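You operate a simulated robot arm through the tools that you are given. There is no shell and no other tool. Be economical: measure what you need, move in short steps, check, and stop when the job is done.

You are at the controls of a simulated robot arm. One attempt, no reset.

TASK
Put things in order on the left end of the pine bench. At the end: the silver sample cup from the left end of the pine bench stands on top of the green back filter cone; the brown jar from the left end of the pine bench stands where the silver sample cup stood; the orange beaker stands where the brown jar stood; the blue plastic beaker stands where the orange beaker stood; whatever was shut is shut again. Leave all else as you found it, and nothing knocked over.

It is judged by the outcome, as a careful person would: the job done as asked, and still so three seconds after it is handed in. It fails if anything else is knocked over, pushed out of place, dropped, spilled or broken.

THE ROBOT
A 6-joint arm with a two-finger gripper, fixed in place. Base frame: the origin is at the foot of the arm, x ahead of it, y to its left, z up; the work surface is at about z = -3. Units: mm, degrees, N and s.
With the tool pointing down near the work surface it reaches from about 180 to 480 mm from the base axis. Its first joint turns from -66.0 to 66.0 degrees. Payload 1.76 kg.
The TCP is the grasp point between the finger pads, 29 mm short of the fingertips. In the tool frame z runs along the fingers and y along their closing line. The gripper opens to 82 mm. The gripper's body begins 58 mm behind the TCP.
Orientation is that of the tool frame in the base frame, as a unit quaternion [w, x, y, z]. With the fingers straight down and closing along the base's y, the tool's x points along the base's -x, its y along +y and its z along -z.

THE INTERFACE
- The arm moves only by the tool play_rows. Its argument "motion" is a list of rows, each an object of numbers (a shift or turn left out is 0, a gripper value left out holds the last): "dx", "dy", "dz": the shift along the tool's x, y, z in mm; "ax", "ay", "az": the turn, a rotation vector about the tool's x, y, z in degrees. In form: [{"dx": .., "dy": .., "dz": .., "ax": .., "ay": .., "az": ..}, ...]. A call has 1 to 8 rows; each row shifts and turns the commanded pose from where the row before left it, along the tool's axes as they then stand. "hand" is the opening, from 0 (shut) to 1 (fully open), set as the call begins (left out, the last holds). Rows are played at 5 a second. More than 50 mm and 8.6 degrees between two rows, or a gripper value outside its range, and nothing of the call is played. A pose out of reach is approached as far as the arm can. The call stops where the force on the tool passes 40 N (or 10 N more than at its start, if that is more) or the arm is blocked; 0.2 s more then pass. Each finger halts on what it meets, pressing with about 34 N; the grip force reading is that of the motor and also rises with nothing between the fingers. The clock runs only during rows and for 0.2 s after the last one: add rows that do not move to give the fingers time. It gives the time, the measured TCP pose, the force on the tool (base axes), the opening and the grip force at its end, in the units of the frame above (readings bear some noise), with the torque about the TCP (base axes, N m) and any sound that the robot's microphone picked up.
- Cameras (640 x 400 px; columns grow to the right, rows downward): "scene" is fixed at [47.7, 332, 428.7]; the picture's right is [-0.82, -0.57, 0.00], its down [-0.35, 0.50, -0.79] and it looks along [0.46, -0.65, -0.61] (base axes); focal length 214 px, centre (320, 200). "wrist" rides on the gripper at [79, 4, -89] in the tool frame; the picture's right is [-0.05, 1.00, 0.00], its down [-0.71, -0.04, -0.71] and it looks along [-0.71, -0.04, 0.71] (tool axes); focal length 256 px, centre (320, 200). There is no depth. A picture from a camera that has moved, and an enlarged one, comes with that camera's place and axes in the base frame and with its lens. The place of the scene camera against the robot may be out by one fixed shift of up to 12 mm in any direction.
- grab_frame(camera): a new picture of that camera. No time passes.
- zoom(camera, box): a new picture of the part [left, top, right, bottom] of that camera's present view, enlarged. No time passes.
- finish_job(): hands the job in; it is judged then, once.

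Go step by step. Nothing tells you positions but the pictures and the camera data: compare them with the known pose of the tool, close in by small moves and look again before you grip or let go. The budget is 120 turns and 76 pictures, counting those below and the enlarged ones. Unless the task says otherwise, let go and move clear before handing in, and close with one line.

The tools are called after ">>>" as a command line: name --argument value ..., lists and objects as JSON in quotes. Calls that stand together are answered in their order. play_rows: Moves the arm, as the interface text tells. Its arguments: {"type":"object","properties":{"motion":{"type":"array","items":{"type":"object","properties":{"dx":{"type":"number"},"dy":{"type":"number"},"dz":{"type":"number"},"ax":{"type":"number"},"ay":{"type":"number"},"az":{"type":"number"}}}},"hand":{"type":"number"}},"required":["motion"]} The other tools are called the same way: grab_frame (camera) takes a picture; zoom (camera, box) takes an enlarged picture of a part of a camera's view; finish_job () hands the job in.

At the start:

```text
time: 0.0
ee_pos: [274.9, 68.2, 276.6]
tool_rot: [-0.001, 0.0, 1.0, 0.0]
contact_force: [0.1, 0.3, -0.2]
ft_torque: [0.03, 0.0, -0.01]
width: 81.8
finger_force: 0.0
```

scene: 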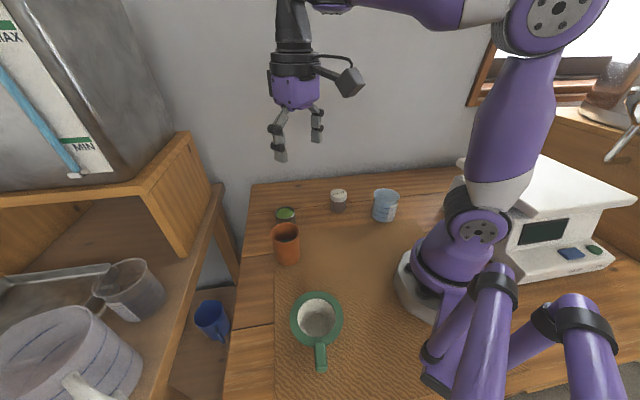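
wrist: 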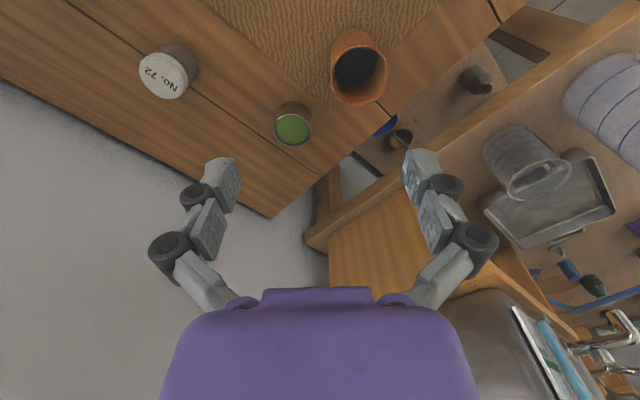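

I see a small can-like cup with green, an orange beaker, a jar with a white lid, a light-blue beaker and a green cone-like item on the bench. I'll look closer to identify each one.

>>> zoom --camera "scene" --box '[240, 170, 420, 282]'

>>> zoom --camera "scene" --box '[180, 240, 420, 390]'

>>> zoom --camera "wrist" --box '[120, 0, 440, 200]'

```text
3.56 times, centred on (330, 226) of scene
camera zoom: at [47.7, 332.0, 428.7], right [-0.82, -0.57, 0.0], down [-0.35, 0.5, -0.79], along [0.46, -0.65, -0.61], focal length 763 px, centre (284, 108)
```

zoom: 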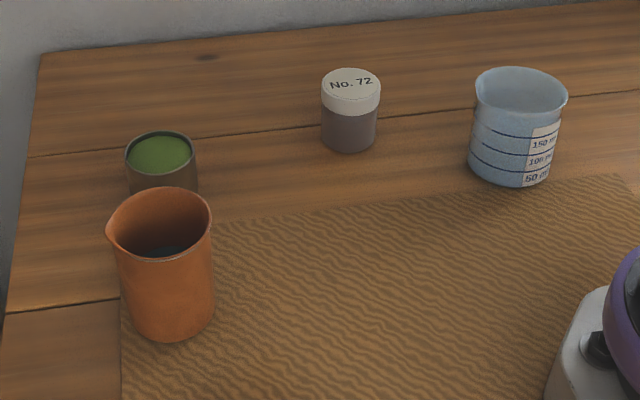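

```text
2.67 times, centred on (300, 315) of scene
camera zoom: at [47.7, 332.0, 428.7], right [-0.82, -0.57, 0.0], down [-0.35, 0.5, -0.79], along [0.46, -0.65, -0.61], focal length 572 px, centre (373, -107)
```

zoom: 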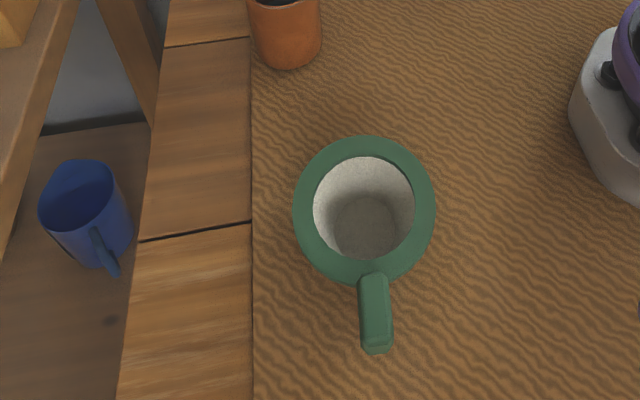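

```text
2.00 times, centred on (280, 100) of wrist
camera zoom: at [195.7, 70.1, 365.8], right [0.05, 1.0, 0.0], down [0.71, -0.04, 0.71], along [0.71, -0.04, -0.71], focal length 512 px, centre (400, 400)
```

zoom: 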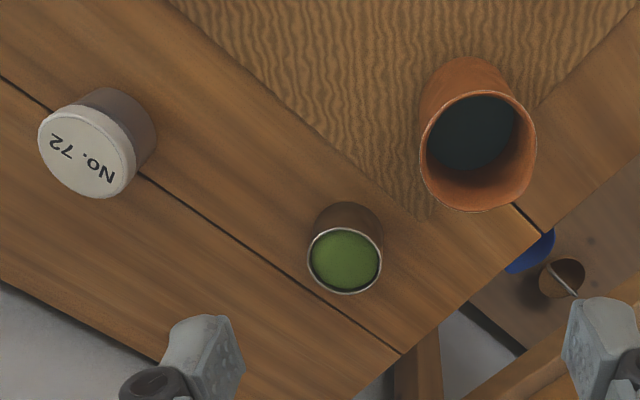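

The role of some things is unclear (the silver cup and the green filter cone), so I'll zoom on the surroundings before touching anything.

>>> zoom --camera "scene" --box '[0, 200, 240, 400]'

>>> zoom --camera "wrist" --box '[360, 0, 640, 260]'

>>> zoom --camera "scene" --box '[440, 30, 640, 290]'

```text
2.00 times, centred on (120, 300) of scene
camera zoom: at [47.7, 332.0, 428.7], right [-0.82, -0.57, 0.0], down [-0.35, 0.5, -0.79], along [0.46, -0.65, -0.61], focal length 429 px, centre (720, 0)
```

zoom: 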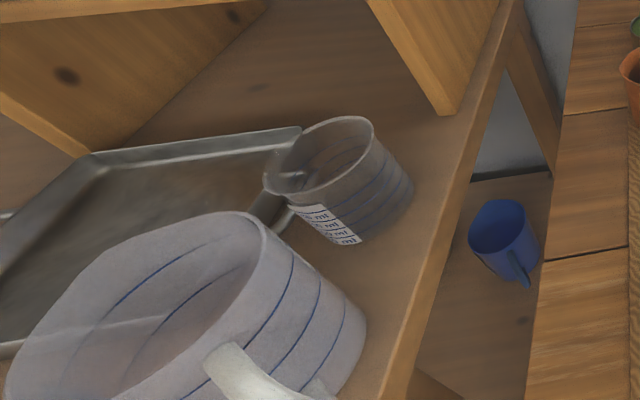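

```text
1.54 times, centred on (500, 130) of wrist
camera zoom: at [195.7, 70.1, 365.8], right [0.05, 1.0, 0.0], down [0.71, -0.04, 0.71], along [0.71, -0.04, -0.71], focal length 394 px, centre (43, 308)
```

zoom: 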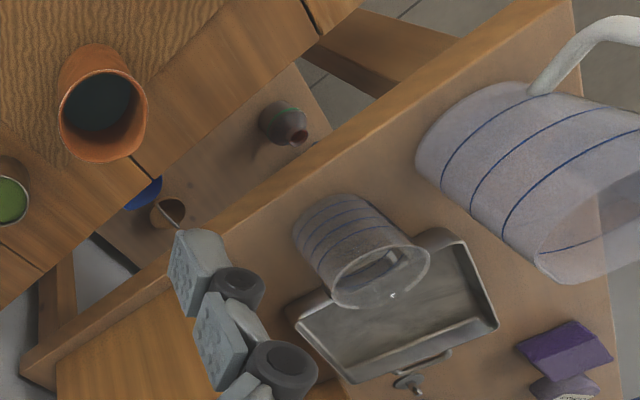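

```text
1.54 times, centred on (540, 160) of scene
camera zoom: at [47.7, 332.0, 428.7], right [-0.82, -0.57, 0.0], down [-0.35, 0.5, -0.79], along [0.46, -0.65, -0.61], focal length 330 px, centre (-18, 262)
```

zoom: 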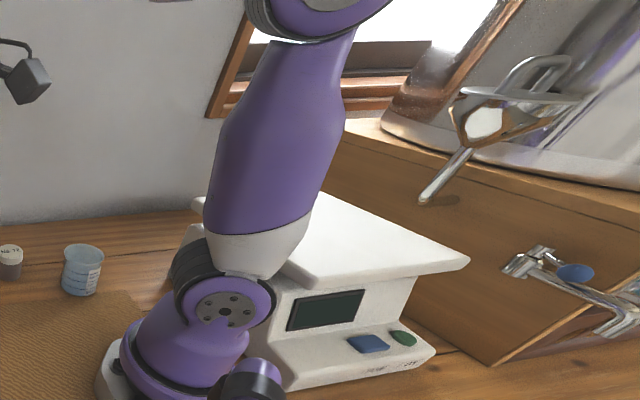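

The bench holds the candidates; the green handled item needs a proper look. I'll yaw the wrist so its camera looks towards the left end of the bench.

>>> play_rows --motion '[{"az": -8.5, "dz": -5}, {"az": -8.5, "dz": -5}, {"az": -8.5}, {"az": -8.5}, {"az": -8.5}, {"az": -8.5}, {"az": -8.5}, {"az": -8.5}]'

>>> play_rows --motion '[{"az": -8.0}, {"az": -7}, {"az": -7}, {"dy": 30}, {"dy": 30}, {}]'

>>> grab_frame --camera "wrist"

```text
time: 1.8
ee_pos: [274.1, 66.1, 287.0]
tool_rot: [0.0, -0.56, 0.828, 0.0]
contact_force: [-0.3, -0.8, 0.2]
ft_torque: [-0.01, 0.01, 0.0]
width: 82.1
finger_force: 0.0
```

```text
time: 3.2
ee_pos: [213.4, 65.6, 286.0]
tool_rot: [0.0, 0.707, -0.707, 0.0]
contact_force: [1.0, -0.3, -0.1]
ft_torque: [0.0, -0.02, -0.02]
width: 81.6
finger_force: 0.1
```

```text
67 pictures are left
camera wrist: at [210.6, -13.9, 376.1], right [-1.0, 0.05, 0.0], down [0.04, 0.71, 0.71], along [0.04, 0.71, -0.71], focal length 256 px, centre (320, 200)
```

wrist: 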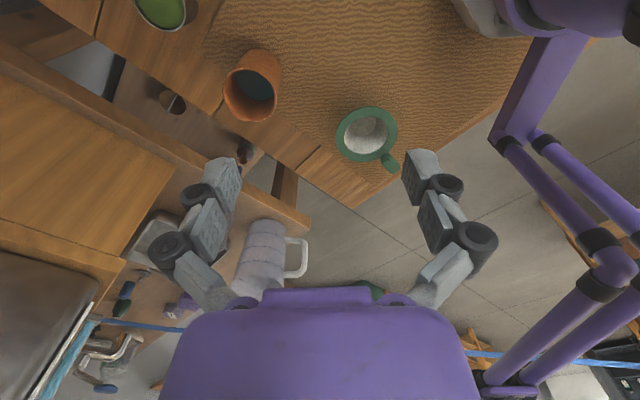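

The green item shows well here; zooming in on it and on the can.

>>> zoom --camera "wrist" --box '[300, 80, 440, 190]'

>>> zoom --camera "wrist" --box '[100, 0, 300, 125]'

```text
3.64 times, centred on (370, 135) of wrist
camera zoom: at [210.6, -13.9, 376.1], right [-1.0, 0.05, 0.0], down [0.04, 0.71, 0.71], along [0.04, 0.71, -0.71], focal length 931 px, centre (138, 436)
```

zoom: 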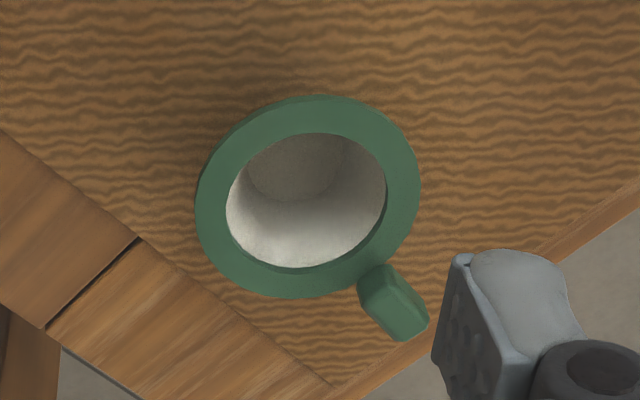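

```text
3.20 times, centred on (200, 62) of wrist
camera zoom: at [210.6, -13.9, 376.1], right [-1.0, 0.05, 0.0], down [0.04, 0.71, 0.71], along [0.04, 0.71, -0.71], focal length 819 px, centre (704, 640)
```

zoom: 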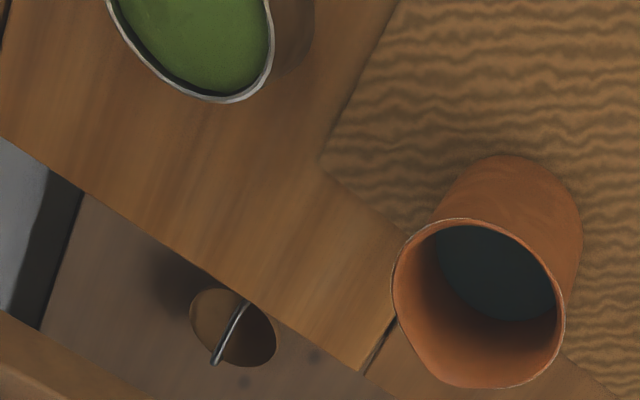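

The green thing is a low handled ring/cone about 34 mm tall near [152,194]. Another green thing peeks above the gripper body; I check it, then look toward the other end of the bench.

>>> zoom --camera "wrist" --box '[220, 200, 420, 310]'

>>> play_rows --motion '[{"az": 8.5}, {"az": 8.5}, {"az": 8.5}, {"az": 8.5}, {"az": 8.5}, {"az": 8.5}, {"az": 8.5}, {"az": 8.5}]'

>>> play_rows --motion '[{"az": 8.5}, {"az": 8.5}, {"az": 8.5}, {"az": 8.5}, {"az": 8.5}, {"az": 8.5}, {"az": 8.5}, {"az": 8.5}]'

>>> grab_frame --camera "wrist"

```text
3.20 times, centred on (320, 255) of wrist
camera zoom: at [210.6, -13.9, 376.1], right [-1.0, 0.05, 0.0], down [0.04, 0.71, 0.71], along [0.04, 0.71, -0.71], focal length 819 px, centre (320, 24)
```

zoom: 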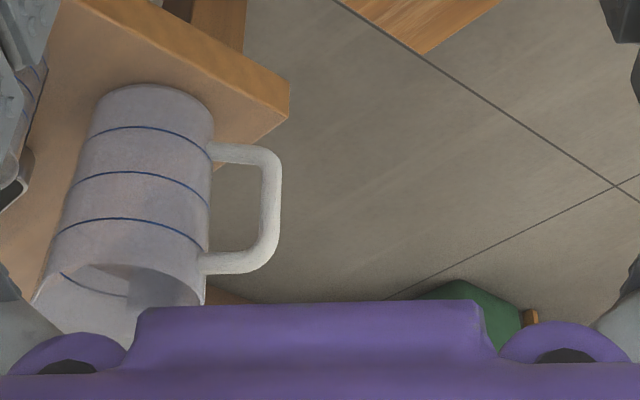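

```text
time: 5.0
ee_pos: [214.9, 66.9, 286.2]
tool_rot: [0.001, -0.189, 0.982, 0.001]
contact_force: [-0.2, -0.4, -0.1]
ft_torque: [-0.01, -0.05, 0.02]
width: 81.9
finger_force: 0.1
```

```text
time: 6.8
ee_pos: [216.4, 66.3, 286.7]
tool_rot: [0.0, 0.391, 0.92, 0.001]
contact_force: [-0.6, 0.2, 0.9]
ft_torque: [-0.01, -0.01, -0.06]
width: 81.9
finger_force: 0.0
```

```text
63 pictures are left
camera wrist: at [163.7, 125.4, 376.4], right [0.76, 0.65, 0.0], down [0.46, -0.54, 0.71], along [0.46, -0.54, -0.71], focal length 256 px, centre (320, 200)
```

wrist: 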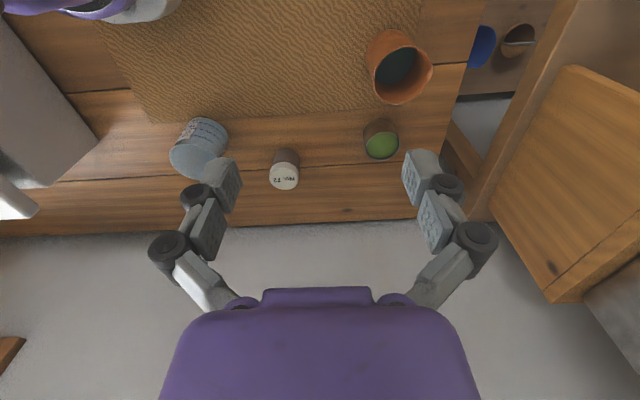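

All the bench objects are now identified, except which of the can and the "No. 72" pot is silver and which brown. Zooming on both.

>>> zoom --camera "wrist" --box '[255, 100, 415, 200]'

>>> zoom --camera "scene" --box '[320, 180, 360, 220]'

>>> zoom --camera "scene" --box '[268, 200, 308, 230]'

```text
4.00 times, centred on (335, 150) of wrist
camera zoom: at [163.7, 125.4, 376.4], right [0.76, 0.65, 0.0], down [0.46, -0.54, 0.71], along [0.46, -0.54, -0.71], focal length 1024 px, centre (260, 400)
```

zoom: 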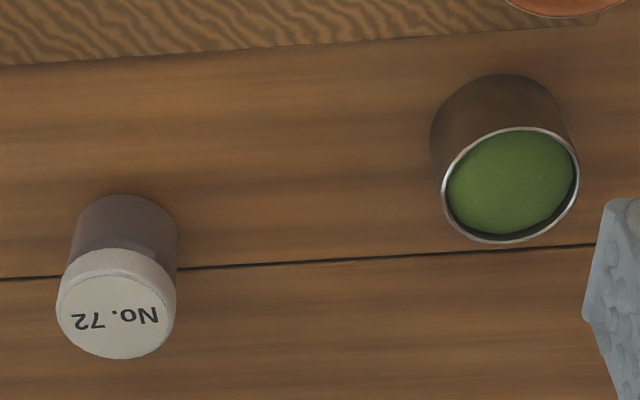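

```text
10.00 times, centred on (340, 200) of scene
camera zoom: at [47.7, 332.0, 428.7], right [-0.82, -0.57, 0.0], down [-0.35, 0.5, -0.79], along [0.46, -0.65, -0.61], focal length 2145 px, centre (120, 200)
```

zoom: 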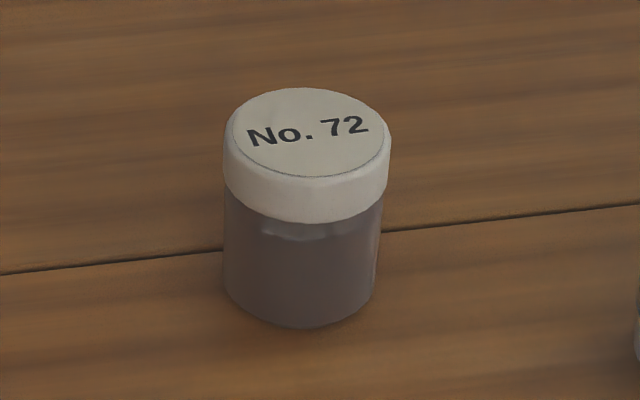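

```text
13.33 times, centred on (288, 215) of scene
camera zoom: at [47.7, 332.0, 428.7], right [-0.82, -0.57, 0.0], down [-0.35, 0.5, -0.79], along [0.46, -0.65, -0.61], focal length 2860 px, centre (747, 0)
```

zoom: 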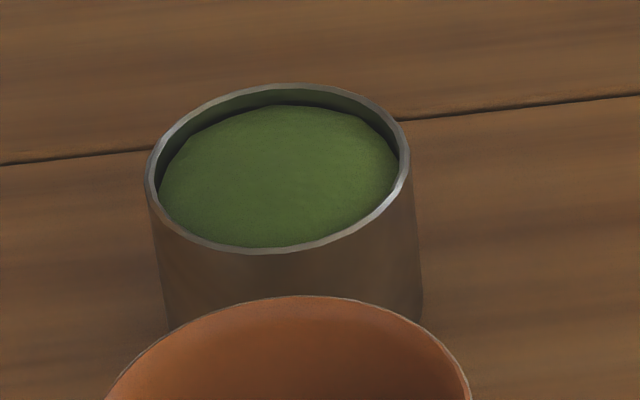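

The can is polished metal filled with green beans, so it is the silver sample cup, and "No. 72" holds brown powder, so it is the brown jar. "Back" filter cone hints at possibly a second cone, so I look further along the bench.

>>> play_rows --motion '[{"az": 8.5}, {"az": 8.5}, {"az": 8.5}, {"az": 8.5}, {"az": 8.5}, {"az": 8.5}, {"az": 5}, {}]'

>>> grab_frame --camera "wrist"

```text
time: 8.6
ee_pos: [214.3, 66.1, 286.7]
tool_rot: [0.001, 0.778, 0.629, 0.0]
contact_force: [0.3, 1.0, -0.1]
ft_torque: [0.01, 0.01, 0.02]
width: 82.1
finger_force: 0.0
```

```text
59 pictures are left
camera wrist: at [235.5, 142.4, 375.9], right [0.97, -0.26, 0.0], down [-0.18, -0.68, 0.71], along [-0.18, -0.68, -0.71], focal length 256 px, centre (320, 200)
```

wrist: 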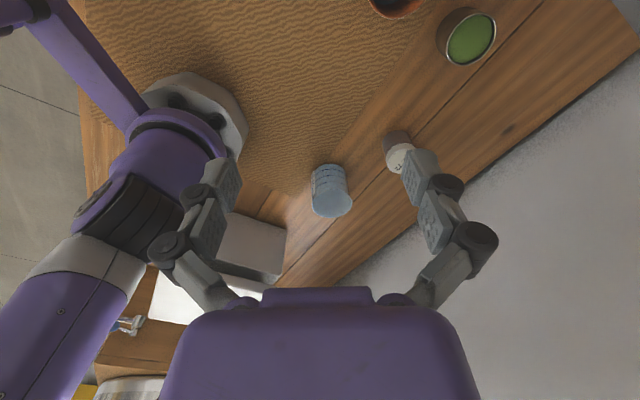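

No other cone exists, so the green handled one it is. Plan: cup → cone, jar → cup spot, orange → jar spot, blue → orange spot. Cup is ≈53 mm wide, near [380,21]; I rotate back and move above it.

>>> play_rows --motion '[{"az": -8.5}, {"az": -8.5}, {"az": -8.5}, {"az": -8.5}, {"az": -8.5}, {"az": -8.5}, {"az": -8.5}, {"az": -8.5}]'

>>> play_rows --motion '[{"az": -8.5}, {"az": -8.5}, {"az": -8.5}, {"az": -8.5}, {"dx": -40, "dy": -15}, {"dx": -40, "dy": -15}, {"dx": -40, "dy": -15, "dz": 40}, {"dx": -40, "dz": 40}]'

>>> play_rows --motion '[{"dz": 40}, {"dz": 30}, {}]'

>>> grab_frame --camera "wrist"

```text
time: 10.4
ee_pos: [214.1, 67.3, 286.7]
tool_rot: [0.0, 0.29, 0.957, 0.0]
contact_force: [0.0, 0.6, 1.0]
ft_torque: [0.02, 0.0, -0.01]
width: 82.0
finger_force: 0.0
```

```text
refused: row 7 steps farther than a row can; nothing moved
```

```text
time: 11.2
ee_pos: [213.6, 69.5, 217.3]
tool_rot: [-0.001, 0.293, 0.956, 0.0]
contact_force: [0.3, 0.5, 0.2]
ft_torque: [-0.03, -0.02, -0.03]
width: 82.1
finger_force: 0.0
```

```text
58 pictures are left
camera wrist: at [151.0, 116.1, 306.2], right [0.6, 0.8, 0.0], down [0.56, -0.43, 0.71], along [0.56, -0.43, -0.71], focal length 256 px, centre (320, 200)
```

wrist: 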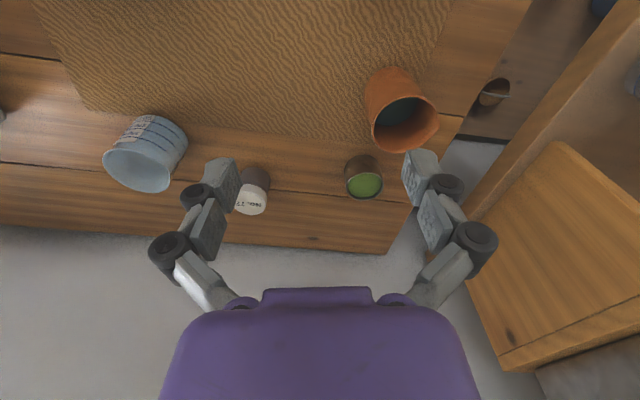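

The second call was refused for step size, but the descent went harmlessly. I finish the rotation and move over the cup in smaller steps.

>>> play_rows --motion '[{"az": -8.5}, {"az": -8.5}, {"az": -8.5}, {"az": -8.5}, {"dx": -40, "dy": -12}, {"dx": -40, "dy": -12}, {"dx": -40, "dy": -12}, {"dx": -40, "dy": -12}]'

>>> play_rows --motion '[{"dz": 40}, {"dz": 40}, {"dz": 10}, {}]'

>>> grab_frame --camera "wrist"

```text
time: 13.0
ee_pos: [373.8, 18.2, 217.8]
tool_rot: [0.0, -0.002, 1.0, 0.001]
contact_force: [0.0, -0.2, 0.8]
ft_torque: [-0.01, -0.02, 0.01]
width: 82.2
finger_force: 0.0
```

```text
time: 14.0
ee_pos: [373.4, 19.7, 127.1]
tool_rot: [0.0, -0.001, 1.0, -0.001]
contact_force: [1.2, 0.8, -0.1]
ft_torque: [0.02, 0.04, -0.02]
width: 82.0
finger_force: 0.0
```

```text
57 pictures are left
camera wrist: at [294.4, 22.5, 216.1], right [0.05, 1.0, 0.0], down [0.71, -0.04, 0.71], along [0.71, -0.04, -0.71], focal length 256 px, centre (320, 200)
```

wrist: 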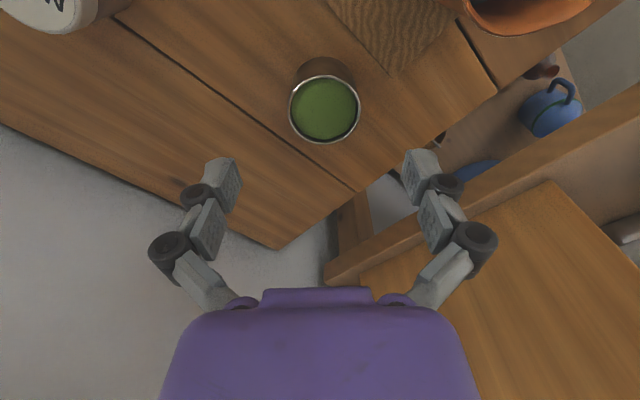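

The cup rim centre works out at about [380, 20.6], top z≈40, diameter ≈52. I descend to grip only its upper half (so the fingertips stay above the cone's ring later).

>>> play_rows --motion '[{"dx": -6.5, "dy": 1, "dz": 30}, {"dz": 30}, {"dz": 19}, {}]'

>>> grab_frame --camera "wrist"

>>> zoom --camera "scene" --box '[220, 140, 380, 260]'

```text
time: 15.0
ee_pos: [381.2, 18.3, 46.9]
tool_rot: [0.0, -0.001, 1.0, 0.001]
contact_force: [0.1, 0.1, 0.6]
ft_torque: [0.0, -0.01, 0.01]
width: 82.0
finger_force: 0.1
```

```text
56 pictures are left
camera wrist: at [302.7, 22.2, 136.3], right [0.05, 1.0, 0.0], down [0.71, -0.04, 0.71], along [0.71, -0.04, -0.71], focal length 256 px, centre (320, 200)
```

wrist: 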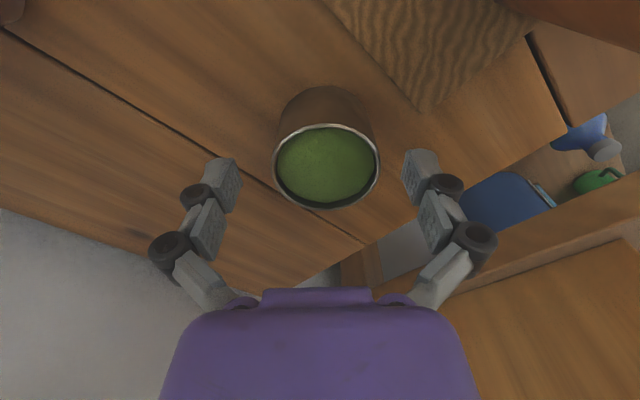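

```text
3.33 times, centred on (300, 200) of scene
camera zoom: at [47.7, 332.0, 428.7], right [-0.82, -0.57, 0.0], down [-0.35, 0.5, -0.79], along [0.46, -0.65, -0.61], focal length 715 px, centre (387, 200)
```

zoom: 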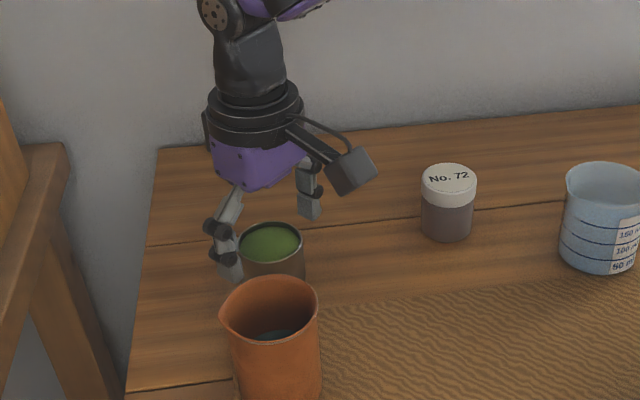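

Fingers straddle the cup properly. Small correction, then close.

>>> play_rows --motion '[{"dx": 2, "dy": 1.5}, {}]'

>>> play_rows --motion '[{}, {}, {}]' --hand 0

>>> play_rows --motion '[{"dz": -10}, {"dz": -20}, {}]'

>>> grab_frame --camera "wrist"

```text
time: 15.6
ee_pos: [378.1, 19.9, 47.7]
tool_rot: [0.0, 0.0, 1.0, 0.001]
contact_force: [-0.2, 0.5, 0.1]
ft_torque: [0.0, 0.0, 0.0]
width: 82.1
finger_force: 0.0
```

```text
time: 16.4
ee_pos: [380.6, 20.1, 47.7]
tool_rot: [0.002, 0.0, 1.0, 0.0]
contact_force: [1.3, 2.8, 20.8]
ft_torque: [0.06, -0.01, 0.0]
width: 53.4
finger_force: 34.2
```

```text
time: 17.2
ee_pos: [379.5, 20.0, 76.7]
tool_rot: [0.0, 0.0, 1.0, 0.001]
contact_force: [0.4, 0.1, -1.4]
ft_torque: [0.01, 0.0, -0.03]
width: 52.9
finger_force: 33.7
```

```text
54 pictures are left
camera wrist: at [300.6, 24.2, 165.8], right [0.05, 1.0, 0.0], down [0.71, -0.04, 0.71], along [0.71, -0.04, -0.71], focal length 256 px, centre (320, 200)
```

wrist: 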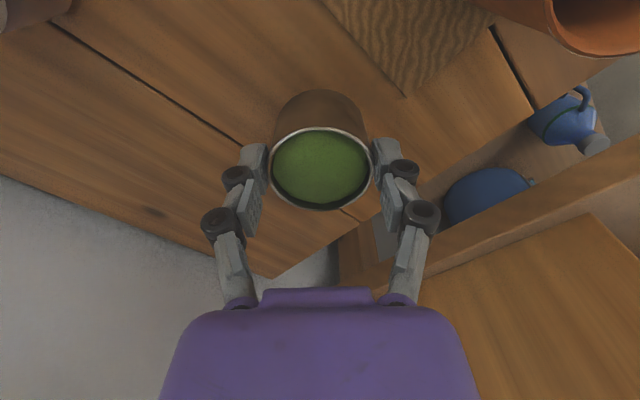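

The cup is held (53 mm wide) and lifted. I raise it and carry it over toward the cone, turning the wrist along.

>>> play_rows --motion '[{"dz": -45}, {"dz": -45}, {"dz": -20}, {"dx": 36, "dy": 10}, {"dx": 38, "dy": 29}, {"dx": 38, "dy": 29}, {"dx": 38, "dy": 29}, {"dx": 38, "dy": 29}]'

>>> play_rows --motion '[{"az": -7.5}, {"az": -7.5}, {"az": -7.5}, {"az": -7.5}, {"az": -7.5}, {"az": -7.5}, {"az": -7}, {}]'

>>> grab_frame --camera "wrist"

>>> grab_frame --camera "scene"

```text
time: 19.0
ee_pos: [188.3, 148.5, 185.9]
tool_rot: [0.0, 0.0, 1.0, -0.001]
contact_force: [0.2, 0.2, -0.5]
ft_torque: [0.0, 0.0, -0.04]
width: 53.1
finger_force: 34.6
```

```text
time: 20.8
ee_pos: [191.3, 146.9, 187.2]
tool_rot: [0.0, -0.439, 0.898, 0.0]
contact_force: [0.3, 0.2, -1.9]
ft_torque: [-0.01, 0.0, 0.02]
width: 53.1
finger_force: 34.1
```

```text
53 pictures are left
camera wrist: at [139.6, 86.3, 276.6], right [-0.76, 0.66, 0.0], down [0.46, 0.53, 0.71], along [0.46, 0.53, -0.71], focal length 256 px, centre (320, 200)
```

wrist: 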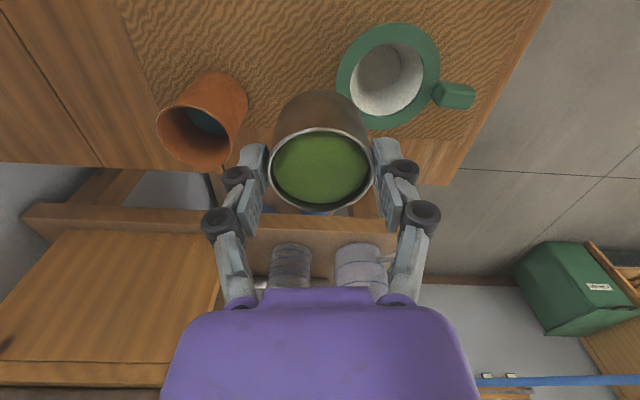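

```text
52 pictures are left
```

scene: 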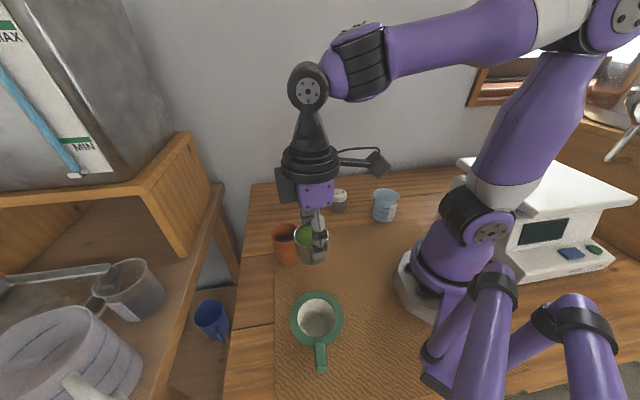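

Cone is in view; a zoom gives its rim, floor and height.

>>> zoom --camera "wrist" --box '[320, 10, 480, 140]'

```text
3.08 times, centred on (400, 75) of wrist
camera zoom: at [139.6, 86.3, 276.6], right [-0.76, 0.66, 0.0], down [0.46, 0.53, 0.71], along [0.46, 0.53, -0.71], focal length 788 px, centre (74, 585)
```

zoom: 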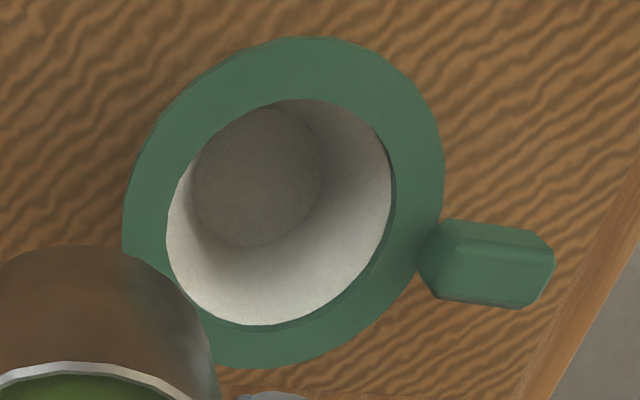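

Cone rim ≈67 mm inside, floor ≈42 mm, so the 53 mm cup will seat about half-way in it, self-centring. I move over its centre, about [149,190], and come down partway.

>>> play_rows --motion '[{"dx": -4, "dy": 30}, {"dx": -4, "dy": 29.5}, {"dz": 40}, {"dz": 30}, {}]'

>>> grab_frame --camera "wrist"

>>> zoom --camera "scene" --box '[240, 200, 400, 390]'

```text
time: 22.0
ee_pos: [148.5, 190.0, 116.3]
tool_rot: [0.0, -0.439, 0.899, 0.0]
contact_force: [0.0, -0.7, -1.4]
ft_torque: [0.04, 0.01, -0.02]
width: 53.1
finger_force: 34.1
```

```text
50 pictures are left
camera wrist: at [97.3, 129.0, 205.6], right [-0.75, 0.66, 0.0], down [0.46, 0.53, 0.71], along [0.46, 0.53, -0.71], focal length 256 px, centre (320, 200)
```

wrist: 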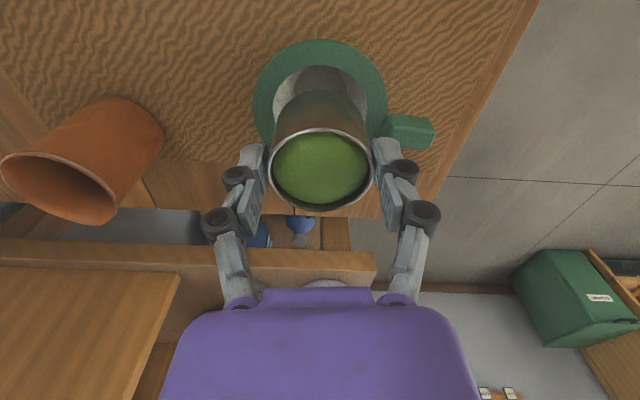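

```text
2.11 times, centred on (320, 295) of scene
camera zoom: at [47.7, 332.0, 428.7], right [-0.82, -0.57, 0.0], down [-0.35, 0.5, -0.79], along [0.46, -0.65, -0.61], focal length 452 px, centre (320, 0)
```

zoom: 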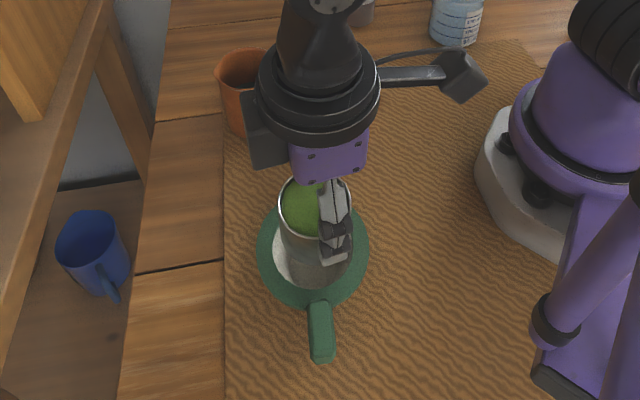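

Lateral alignment is good; the radial offset needs a closer look.

>>> zoom --camera "wrist" --box '[230, 20, 450, 220]'

```text
2.00 times, centred on (340, 120) of wrist
camera zoom: at [97.3, 129.0, 205.6], right [-0.75, 0.66, 0.0], down [0.46, 0.53, 0.71], along [0.46, 0.53, -0.71], focal length 512 px, centre (280, 360)
```

zoom: 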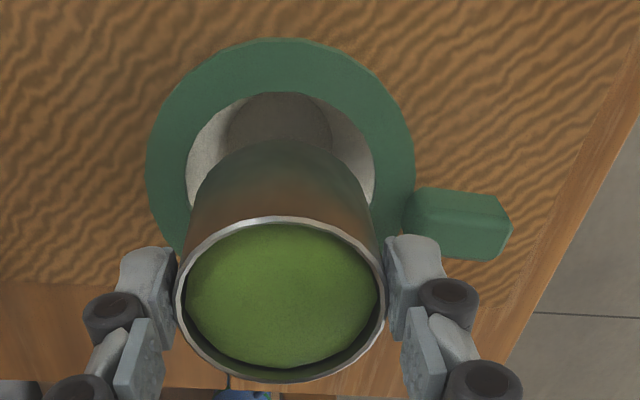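

The ring centre works out at about [154,195], 7 mm further out than the tool. I correct and descend to just above the ring, then check.

>>> play_rows --motion '[{"dx": -7.3, "dy": -1.7}, {"dz": 15}, {"dz": 14}, {}]'

>>> zoom --camera "wrist" --box '[210, 20, 430, 220]'

>>> zoom --camera "scene" --box '[260, 250, 380, 350]'

```text
time: 23.0
ee_pos: [156.4, 195.7, 86.6]
tool_rot: [0.003, -0.438, 0.899, 0.0]
contact_force: [1.6, -0.1, 20.7]
ft_torque: [0.17, -0.18, 0.01]
width: 53.4
finger_force: 34.0
```

```text
2.00 times, centred on (320, 120) of wrist
camera zoom: at [103.9, 134.7, 175.6], right [-0.75, 0.66, 0.0], down [0.46, 0.53, 0.71], along [0.47, 0.54, -0.7], focal length 512 px, centre (320, 360)
```

zoom: 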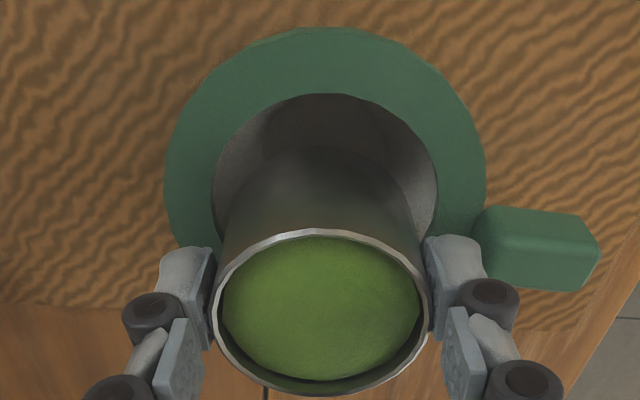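

```text
4.00 times, centred on (320, 300) of scene
camera zoom: at [47.7, 332.0, 428.8], right [-0.82, -0.57, 0.0], down [-0.35, 0.5, -0.79], along [0.46, -0.65, -0.61], focal length 858 px, centre (320, -200)
```

zoom: 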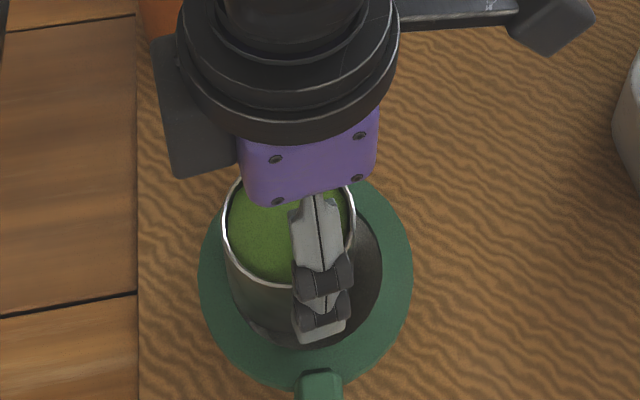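

Contact came early: the rim is nearer z≈37, and the torque says the cup's outer side sits on it. Recomputed ring centre: [152.4,192.5]. I lift a little and re-measure.

>>> play_rows --motion '[{"dz": -8}, {}]'

```text
time: 23.6
ee_pos: [155.4, 194.2, 93.7]
tool_rot: [-0.001, -0.438, 0.899, 0.0]
contact_force: [0.1, -0.1, -0.4]
ft_torque: [0.03, 0.0, 0.0]
width: 53.3
finger_force: 34.6
```

Shifting 3 mm inward and 1 mm sideways, then checking by eye before descending.

>>> play_rows --motion '[{"dx": 3.6, "dy": 1.2}, {}]'

>>> zoom --camera "wrist" --box '[210, 20, 430, 220]'

```text
time: 24.2
ee_pos: [152.0, 192.9, 94.6]
tool_rot: [-0.001, -0.438, 0.899, 0.0]
contact_force: [0.0, -0.4, -0.8]
ft_torque: [-0.02, -0.02, 0.02]
width: 53.2
finger_force: 34.1
```

```text
2.00 times, centred on (320, 120) of wrist
camera zoom: at [100.0, 132.4, 183.9], right [-0.75, 0.66, 0.0], down [0.46, 0.53, 0.71], along [0.46, 0.53, -0.71], focal length 512 px, centre (320, 360)
```

zoom: 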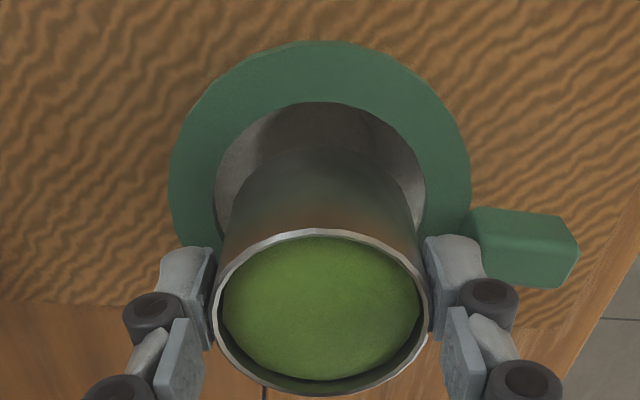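

Geometry now agrees to within a millimetre. Descending slowly.

>>> play_rows --motion '[{"dz": 5, "dy": -0.7}, {"dz": 4}, {"dz": 4}, {"dz": 3}, {}]'

```text
time: 25.4
ee_pos: [153.0, 193.3, 80.6]
tool_rot: [0.001, -0.439, 0.898, 0.0]
contact_force: [-0.2, 4.0, 18.5]
ft_torque: [0.32, -0.14, 0.01]
width: 53.3
finger_force: 34.3
```

>>> zoom --camera "wrist" --box '[210, 20, 430, 220]'

>>> zoom --camera "scene" --box '[270, 260, 370, 350]'

```text
2.00 times, centred on (320, 120) of wrist
camera zoom: at [100.8, 131.9, 169.7], right [-0.75, 0.66, 0.0], down [0.46, 0.53, 0.71], along [0.46, 0.54, -0.7], focal length 512 px, centre (320, 360)
```

zoom: 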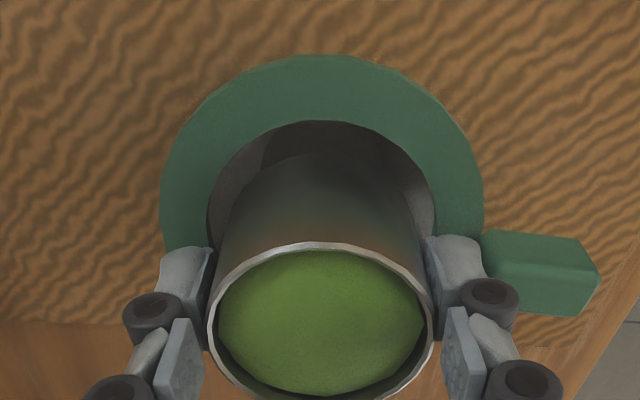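

```text
4.44 times, centred on (320, 305) of scene
camera zoom: at [47.7, 332.0, 428.8], right [-0.82, -0.57, 0.0], down [-0.35, 0.5, -0.79], along [0.46, -0.65, -0.61], focal length 953 px, centre (320, -267)
```

zoom: 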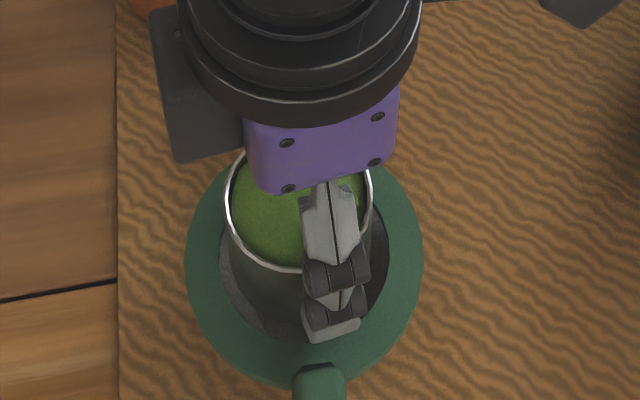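

The cup is into the mouth of the cone and touches on its +y side. I ease up, shift ~3 mm away from that side, and continue down.

>>> play_rows --motion '[{"dz": -4}, {"dx": 3.2, "dy": -0.9}, {"dz": 3}, {"dz": 3}, {"dz": 2}, {}]'

```text
time: 26.8
ee_pos: [151.9, 189.9, 78.3]
tool_rot: [0.0, -0.439, 0.899, 0.0]
contact_force: [-1.1, 1.0, 19.4]
ft_torque: [0.18, -0.03, -0.07]
width: 53.1
finger_force: 34.2
```

>>> play_rows --motion '[{"dz": -4}, {"dx": 1.8, "dy": -0.9}, {"dz": 3}, {"dz": 3}, {"dz": 2}, {}]'

>>> zoom --camera "wrist" --box '[210, 20, 430, 220]'

```text
time: 28.2
ee_pos: [151.1, 187.6, 72.5]
tool_rot: [0.001, -0.438, 0.899, 0.0]
contact_force: [1.1, -0.1, 19.7]
ft_torque: [0.08, -0.12, -0.01]
width: 52.9
finger_force: 34.3
```

```text
2.00 times, centred on (320, 120) of wrist
camera zoom: at [99.2, 127.0, 162.0], right [-0.75, 0.66, 0.0], down [0.46, 0.53, 0.71], along [0.47, 0.53, -0.71], focal length 512 px, centre (320, 360)
```

zoom: 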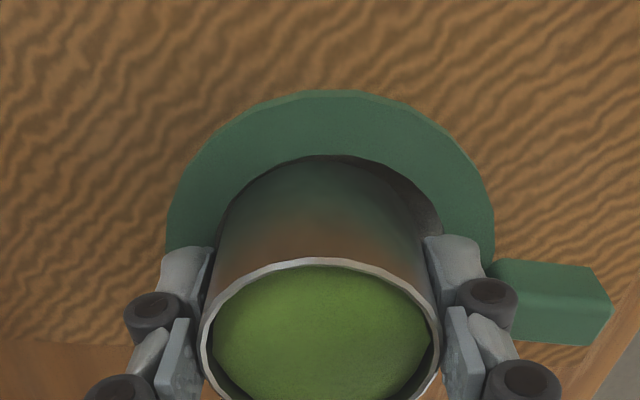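

The cup has been slipping up through the fingers instead of seating (rim is higher and hole narrower than I reckoned, ~60 mm). I lift clear, and will regrip it on a free patch of bench before a better-centred try.

>>> play_rows --motion '[{"dz": -20}, {"dz": -25}, {}]'

>>> grab_frame --camera "wrist"

>>> zoom --camera "scene" --box '[260, 240, 380, 380]'

```text
time: 29.0
ee_pos: [150.6, 188.0, 117.8]
tool_rot: [0.001, -0.439, 0.899, 0.0]
contact_force: [-0.1, 0.0, -1.4]
ft_torque: [0.04, 0.01, 0.04]
width: 52.6
finger_force: 34.2
```

```text
41 pictures are left
camera wrist: at [99.1, 127.9, 208.0], right [-0.75, 0.66, 0.0], down [0.46, 0.53, 0.71], along [0.46, 0.53, -0.71], focal length 256 px, centre (320, 200)
```

wrist: 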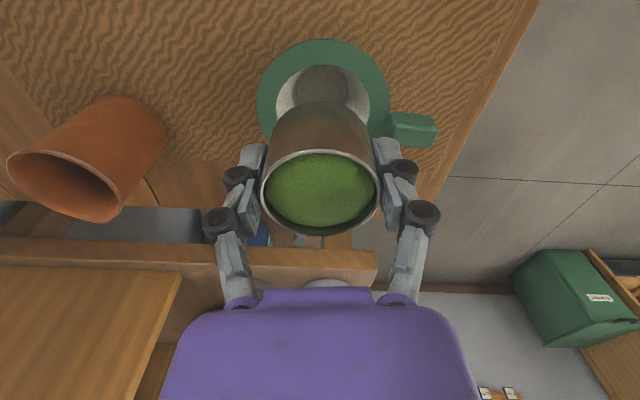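

```text
2.86 times, centred on (320, 310) of scene
camera zoom: at [47.7, 332.0, 428.7], right [-0.82, -0.57, 0.0], down [-0.35, 0.5, -0.79], along [0.46, -0.65, -0.61], focal length 613 px, centre (320, -114)
```

zoom: 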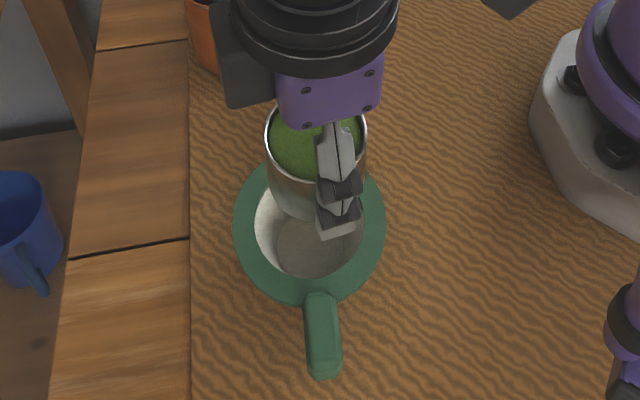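

I carry the cup over to a clear patch of the mat at about [220,80].

>>> play_rows --motion '[{"dx": 14.2, "dy": -40.3}, {"dx": 14.2, "dy": -40.3}, {"dx": 14.2, "dy": -40.3}, {"dz": 40}, {"dz": 30}, {}]'

>>> play_rows --motion '[{"dz": 3}, {"dz": 3}, {"dz": 3}, {"dz": 2}, {}]'

>>> zoom --camera "scene" --box '[260, 190, 400, 290]'

```text
time: 30.4
ee_pos: [222.5, 78.1, 47.6]
tool_rot: [0.0, -0.438, 0.899, 0.0]
contact_force: [-0.1, -0.1, -0.9]
ft_torque: [-0.01, 0.01, 0.03]
width: 52.8
finger_force: 34.2
```

```text
time: 31.6
ee_pos: [220.7, 79.8, 36.6]
tool_rot: [0.0, -0.438, 0.899, -0.001]
contact_force: [0.3, 0.0, -0.4]
ft_torque: [0.03, -0.02, -0.03]
width: 52.7
finger_force: 34.4
```

```text
4.00 times, centred on (330, 240) of scene
camera zoom: at [47.7, 332.0, 428.7], right [-0.82, -0.57, 0.0], down [-0.35, 0.5, -0.79], along [0.46, -0.65, -0.61], focal length 858 px, centre (280, 40)
```

zoom: 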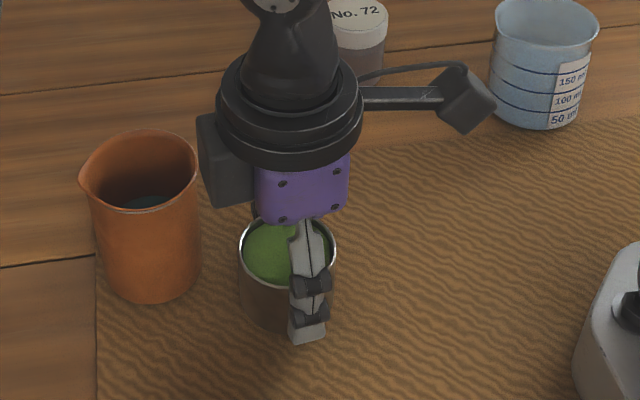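

>>> play_rows --motion '[{"dz": 1.5}, {}]'

>>> play_rows --motion '[{"dz": 1.5}, {}]'

>>> play_rows --motion '[{"dz": 1.5}, {}]'

```text
time: 32.2
ee_pos: [218.3, 78.9, 34.6]
tool_rot: [0.0, -0.438, 0.899, 0.0]
contact_force: [0.0, -0.9, -0.6]
ft_torque: [-0.01, 0.03, -0.05]
width: 52.8
finger_force: 34.4
```

```text
time: 32.8
ee_pos: [219.7, 78.7, 32.9]
tool_rot: [0.0, -0.439, 0.898, 0.0]
contact_force: [0.6, 0.0, -0.7]
ft_torque: [0.03, 0.03, -0.04]
width: 53.0
finger_force: 34.0
```

```text
time: 33.4
ee_pos: [218.3, 78.1, 32.2]
tool_rot: [0.001, -0.439, 0.898, 0.0]
contact_force: [-4.9, -0.1, 18.4]
ft_torque: [0.34, -0.17, 0.08]
width: 52.8
finger_force: 34.4
```

Cup bottom has touched down. Releasing, then rising to regrip its upper half.

>>> play_rows --motion '[{}, {}]' --hand 1

>>> play_rows --motion '[{"dz": -9}, {"dz": -9}, {}]'

>>> grab_frame --camera "wrist"

```text
time: 34.0
ee_pos: [219.2, 78.6, 32.2]
tool_rot: [0.0, -0.438, 0.899, 0.0]
contact_force: [-0.4, 0.1, 0.4]
ft_torque: [0.0, 0.02, 0.01]
width: 82.0
finger_force: 0.0
```

```text
time: 34.8
ee_pos: [219.0, 80.0, 50.2]
tool_rot: [0.0, -0.438, 0.899, 0.0]
contact_force: [0.3, -0.5, 0.8]
ft_torque: [0.02, -0.01, -0.02]
width: 82.2
finger_force: 0.0
```

```text
38 pictures are left
camera wrist: at [167.6, 18.6, 138.6], right [-0.75, 0.66, 0.0], down [0.46, 0.53, 0.71], along [0.46, 0.53, -0.71], focal length 256 px, centre (320, 200)
```

wrist: 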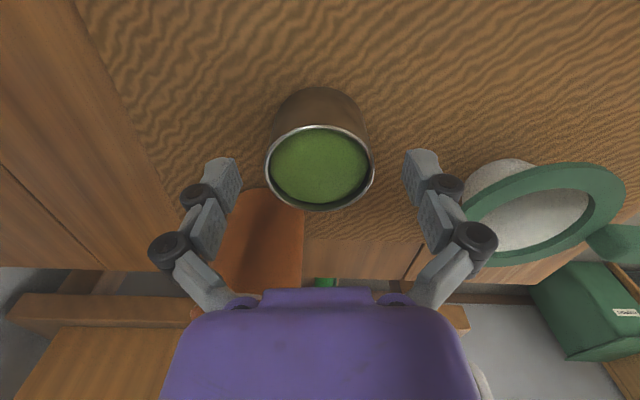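

The cup stands fine. This side view shows the cone is a white bowl with a green ring on top; zoom to get its rim height.

>>> zoom --camera "wrist" --box '[440, 140, 640, 290]'

```text
2.67 times, centred on (540, 215) of wrist
camera zoom: at [167.6, 18.6, 138.6], right [-0.75, 0.66, 0.0], down [0.46, 0.53, 0.71], along [0.46, 0.53, -0.71], focal length 683 px, centre (-267, 160)
```

zoom: 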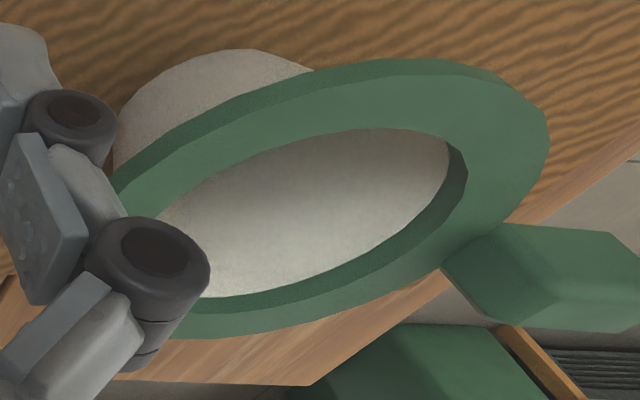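

Combining views: rim z≈41, inner diameter ≈62, centre ≈[150.7,191]. The cup is centred under the gripper; I regrip it 2 mm higher, lift, and check it hangs straight.

>>> play_rows --motion '[{"dz": -2}, {}]'

>>> play_rows --motion '[{}, {}, {}]' --hand 0

>>> play_rows --motion '[{"dz": -30}, {"dz": -45}, {}]'

```text
time: 35.4
ee_pos: [219.2, 78.8, 52.4]
tool_rot: [0.0, -0.438, 0.899, 0.0]
contact_force: [-0.2, 0.0, 0.6]
ft_torque: [0.02, 0.01, 0.0]
width: 82.1
finger_force: 0.0
```

```text
time: 36.2
ee_pos: [221.0, 78.6, 53.1]
tool_rot: [0.002, -0.438, 0.899, 0.0]
contact_force: [1.9, 2.2, 20.0]
ft_torque: [0.09, -0.14, -0.02]
width: 53.4
finger_force: 33.9
```

```text
time: 37.0
ee_pos: [219.0, 75.2, 126.3]
tool_rot: [0.0, -0.438, 0.899, 0.0]
contact_force: [0.6, -0.6, -0.7]
ft_torque: [0.04, -0.01, 0.03]
width: 52.8
finger_force: 34.3
```

>>> play_rows --motion '[{"dx": -11.5, "dy": 30.7}, {"dx": -11.5, "dy": 30.7}, {"dx": -11.5, "dy": 30.7}, {"dx": -11.6, "dy": 30.8}, {"dz": 15}, {}]'

>>> zoom --camera "wrist" --box '[210, 20, 430, 220]'

```text
time: 38.4
ee_pos: [153.0, 189.5, 111.2]
tool_rot: [0.001, -0.438, 0.899, 0.0]
contact_force: [-0.2, 0.8, 0.1]
ft_torque: [0.02, 0.01, 0.02]
width: 53.0
finger_force: 34.1
```

```text
2.00 times, centred on (320, 120) of wrist
camera zoom: at [101.2, 129.2, 200.9], right [-0.75, 0.66, 0.0], down [0.46, 0.53, 0.71], along [0.46, 0.53, -0.71], focal length 512 px, centre (320, 360)
```

zoom: 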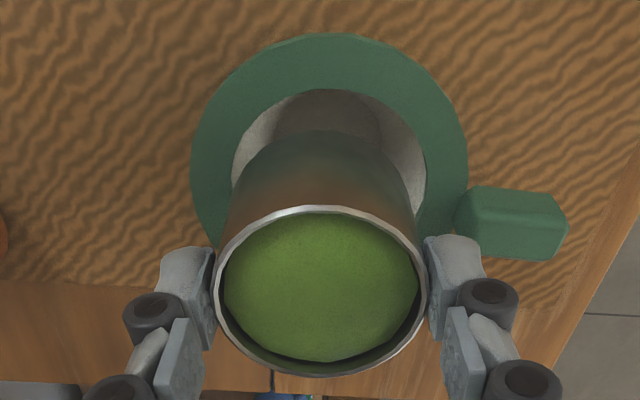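

Radially aligned; the ring lies ~1.5 mm sideways. Correcting and descending gently, in small steps.

>>> play_rows --motion '[{"dx": -0.8, "dy": 1.6}, {"dz": 7}, {"dz": 5}, {"dz": 4}, {}]'

>>> play_rows --motion '[{"dz": 2}, {"dz": 1.5}, {}]'

```text
time: 39.6
ee_pos: [148.8, 192.0, 96.6]
tool_rot: [0.0, -0.439, 0.899, 0.0]
contact_force: [-0.7, 0.5, -0.6]
ft_torque: [0.04, 0.01, 0.05]
width: 53.3
finger_force: 34.0
```

```text
time: 40.4
ee_pos: [150.3, 191.4, 93.2]
tool_rot: [0.0, -0.439, 0.899, 0.0]
contact_force: [-0.4, 0.3, 0.4]
ft_torque: [0.03, 0.0, 0.01]
width: 53.0
finger_force: 33.8
```

>>> play_rows --motion '[{"dz": 1.5}, {"dz": 1.5}, {}]'

>>> play_rows --motion '[{"dz": 1.5}, {"dz": 1.5}, {}]'

```text
time: 41.2
ee_pos: [150.9, 192.9, 89.1]
tool_rot: [0.001, -0.439, 0.898, 0.0]
contact_force: [-0.6, 1.1, 21.5]
ft_torque: [0.1, -0.07, -0.01]
width: 53.1
finger_force: 34.0
```

```text
time: 42.0
ee_pos: [151.5, 192.9, 85.4]
tool_rot: [0.0, -0.438, 0.899, 0.0]
contact_force: [0.8, -0.7, 19.8]
ft_torque: [0.0, -0.06, -0.03]
width: 53.0
finger_force: 34.4
```

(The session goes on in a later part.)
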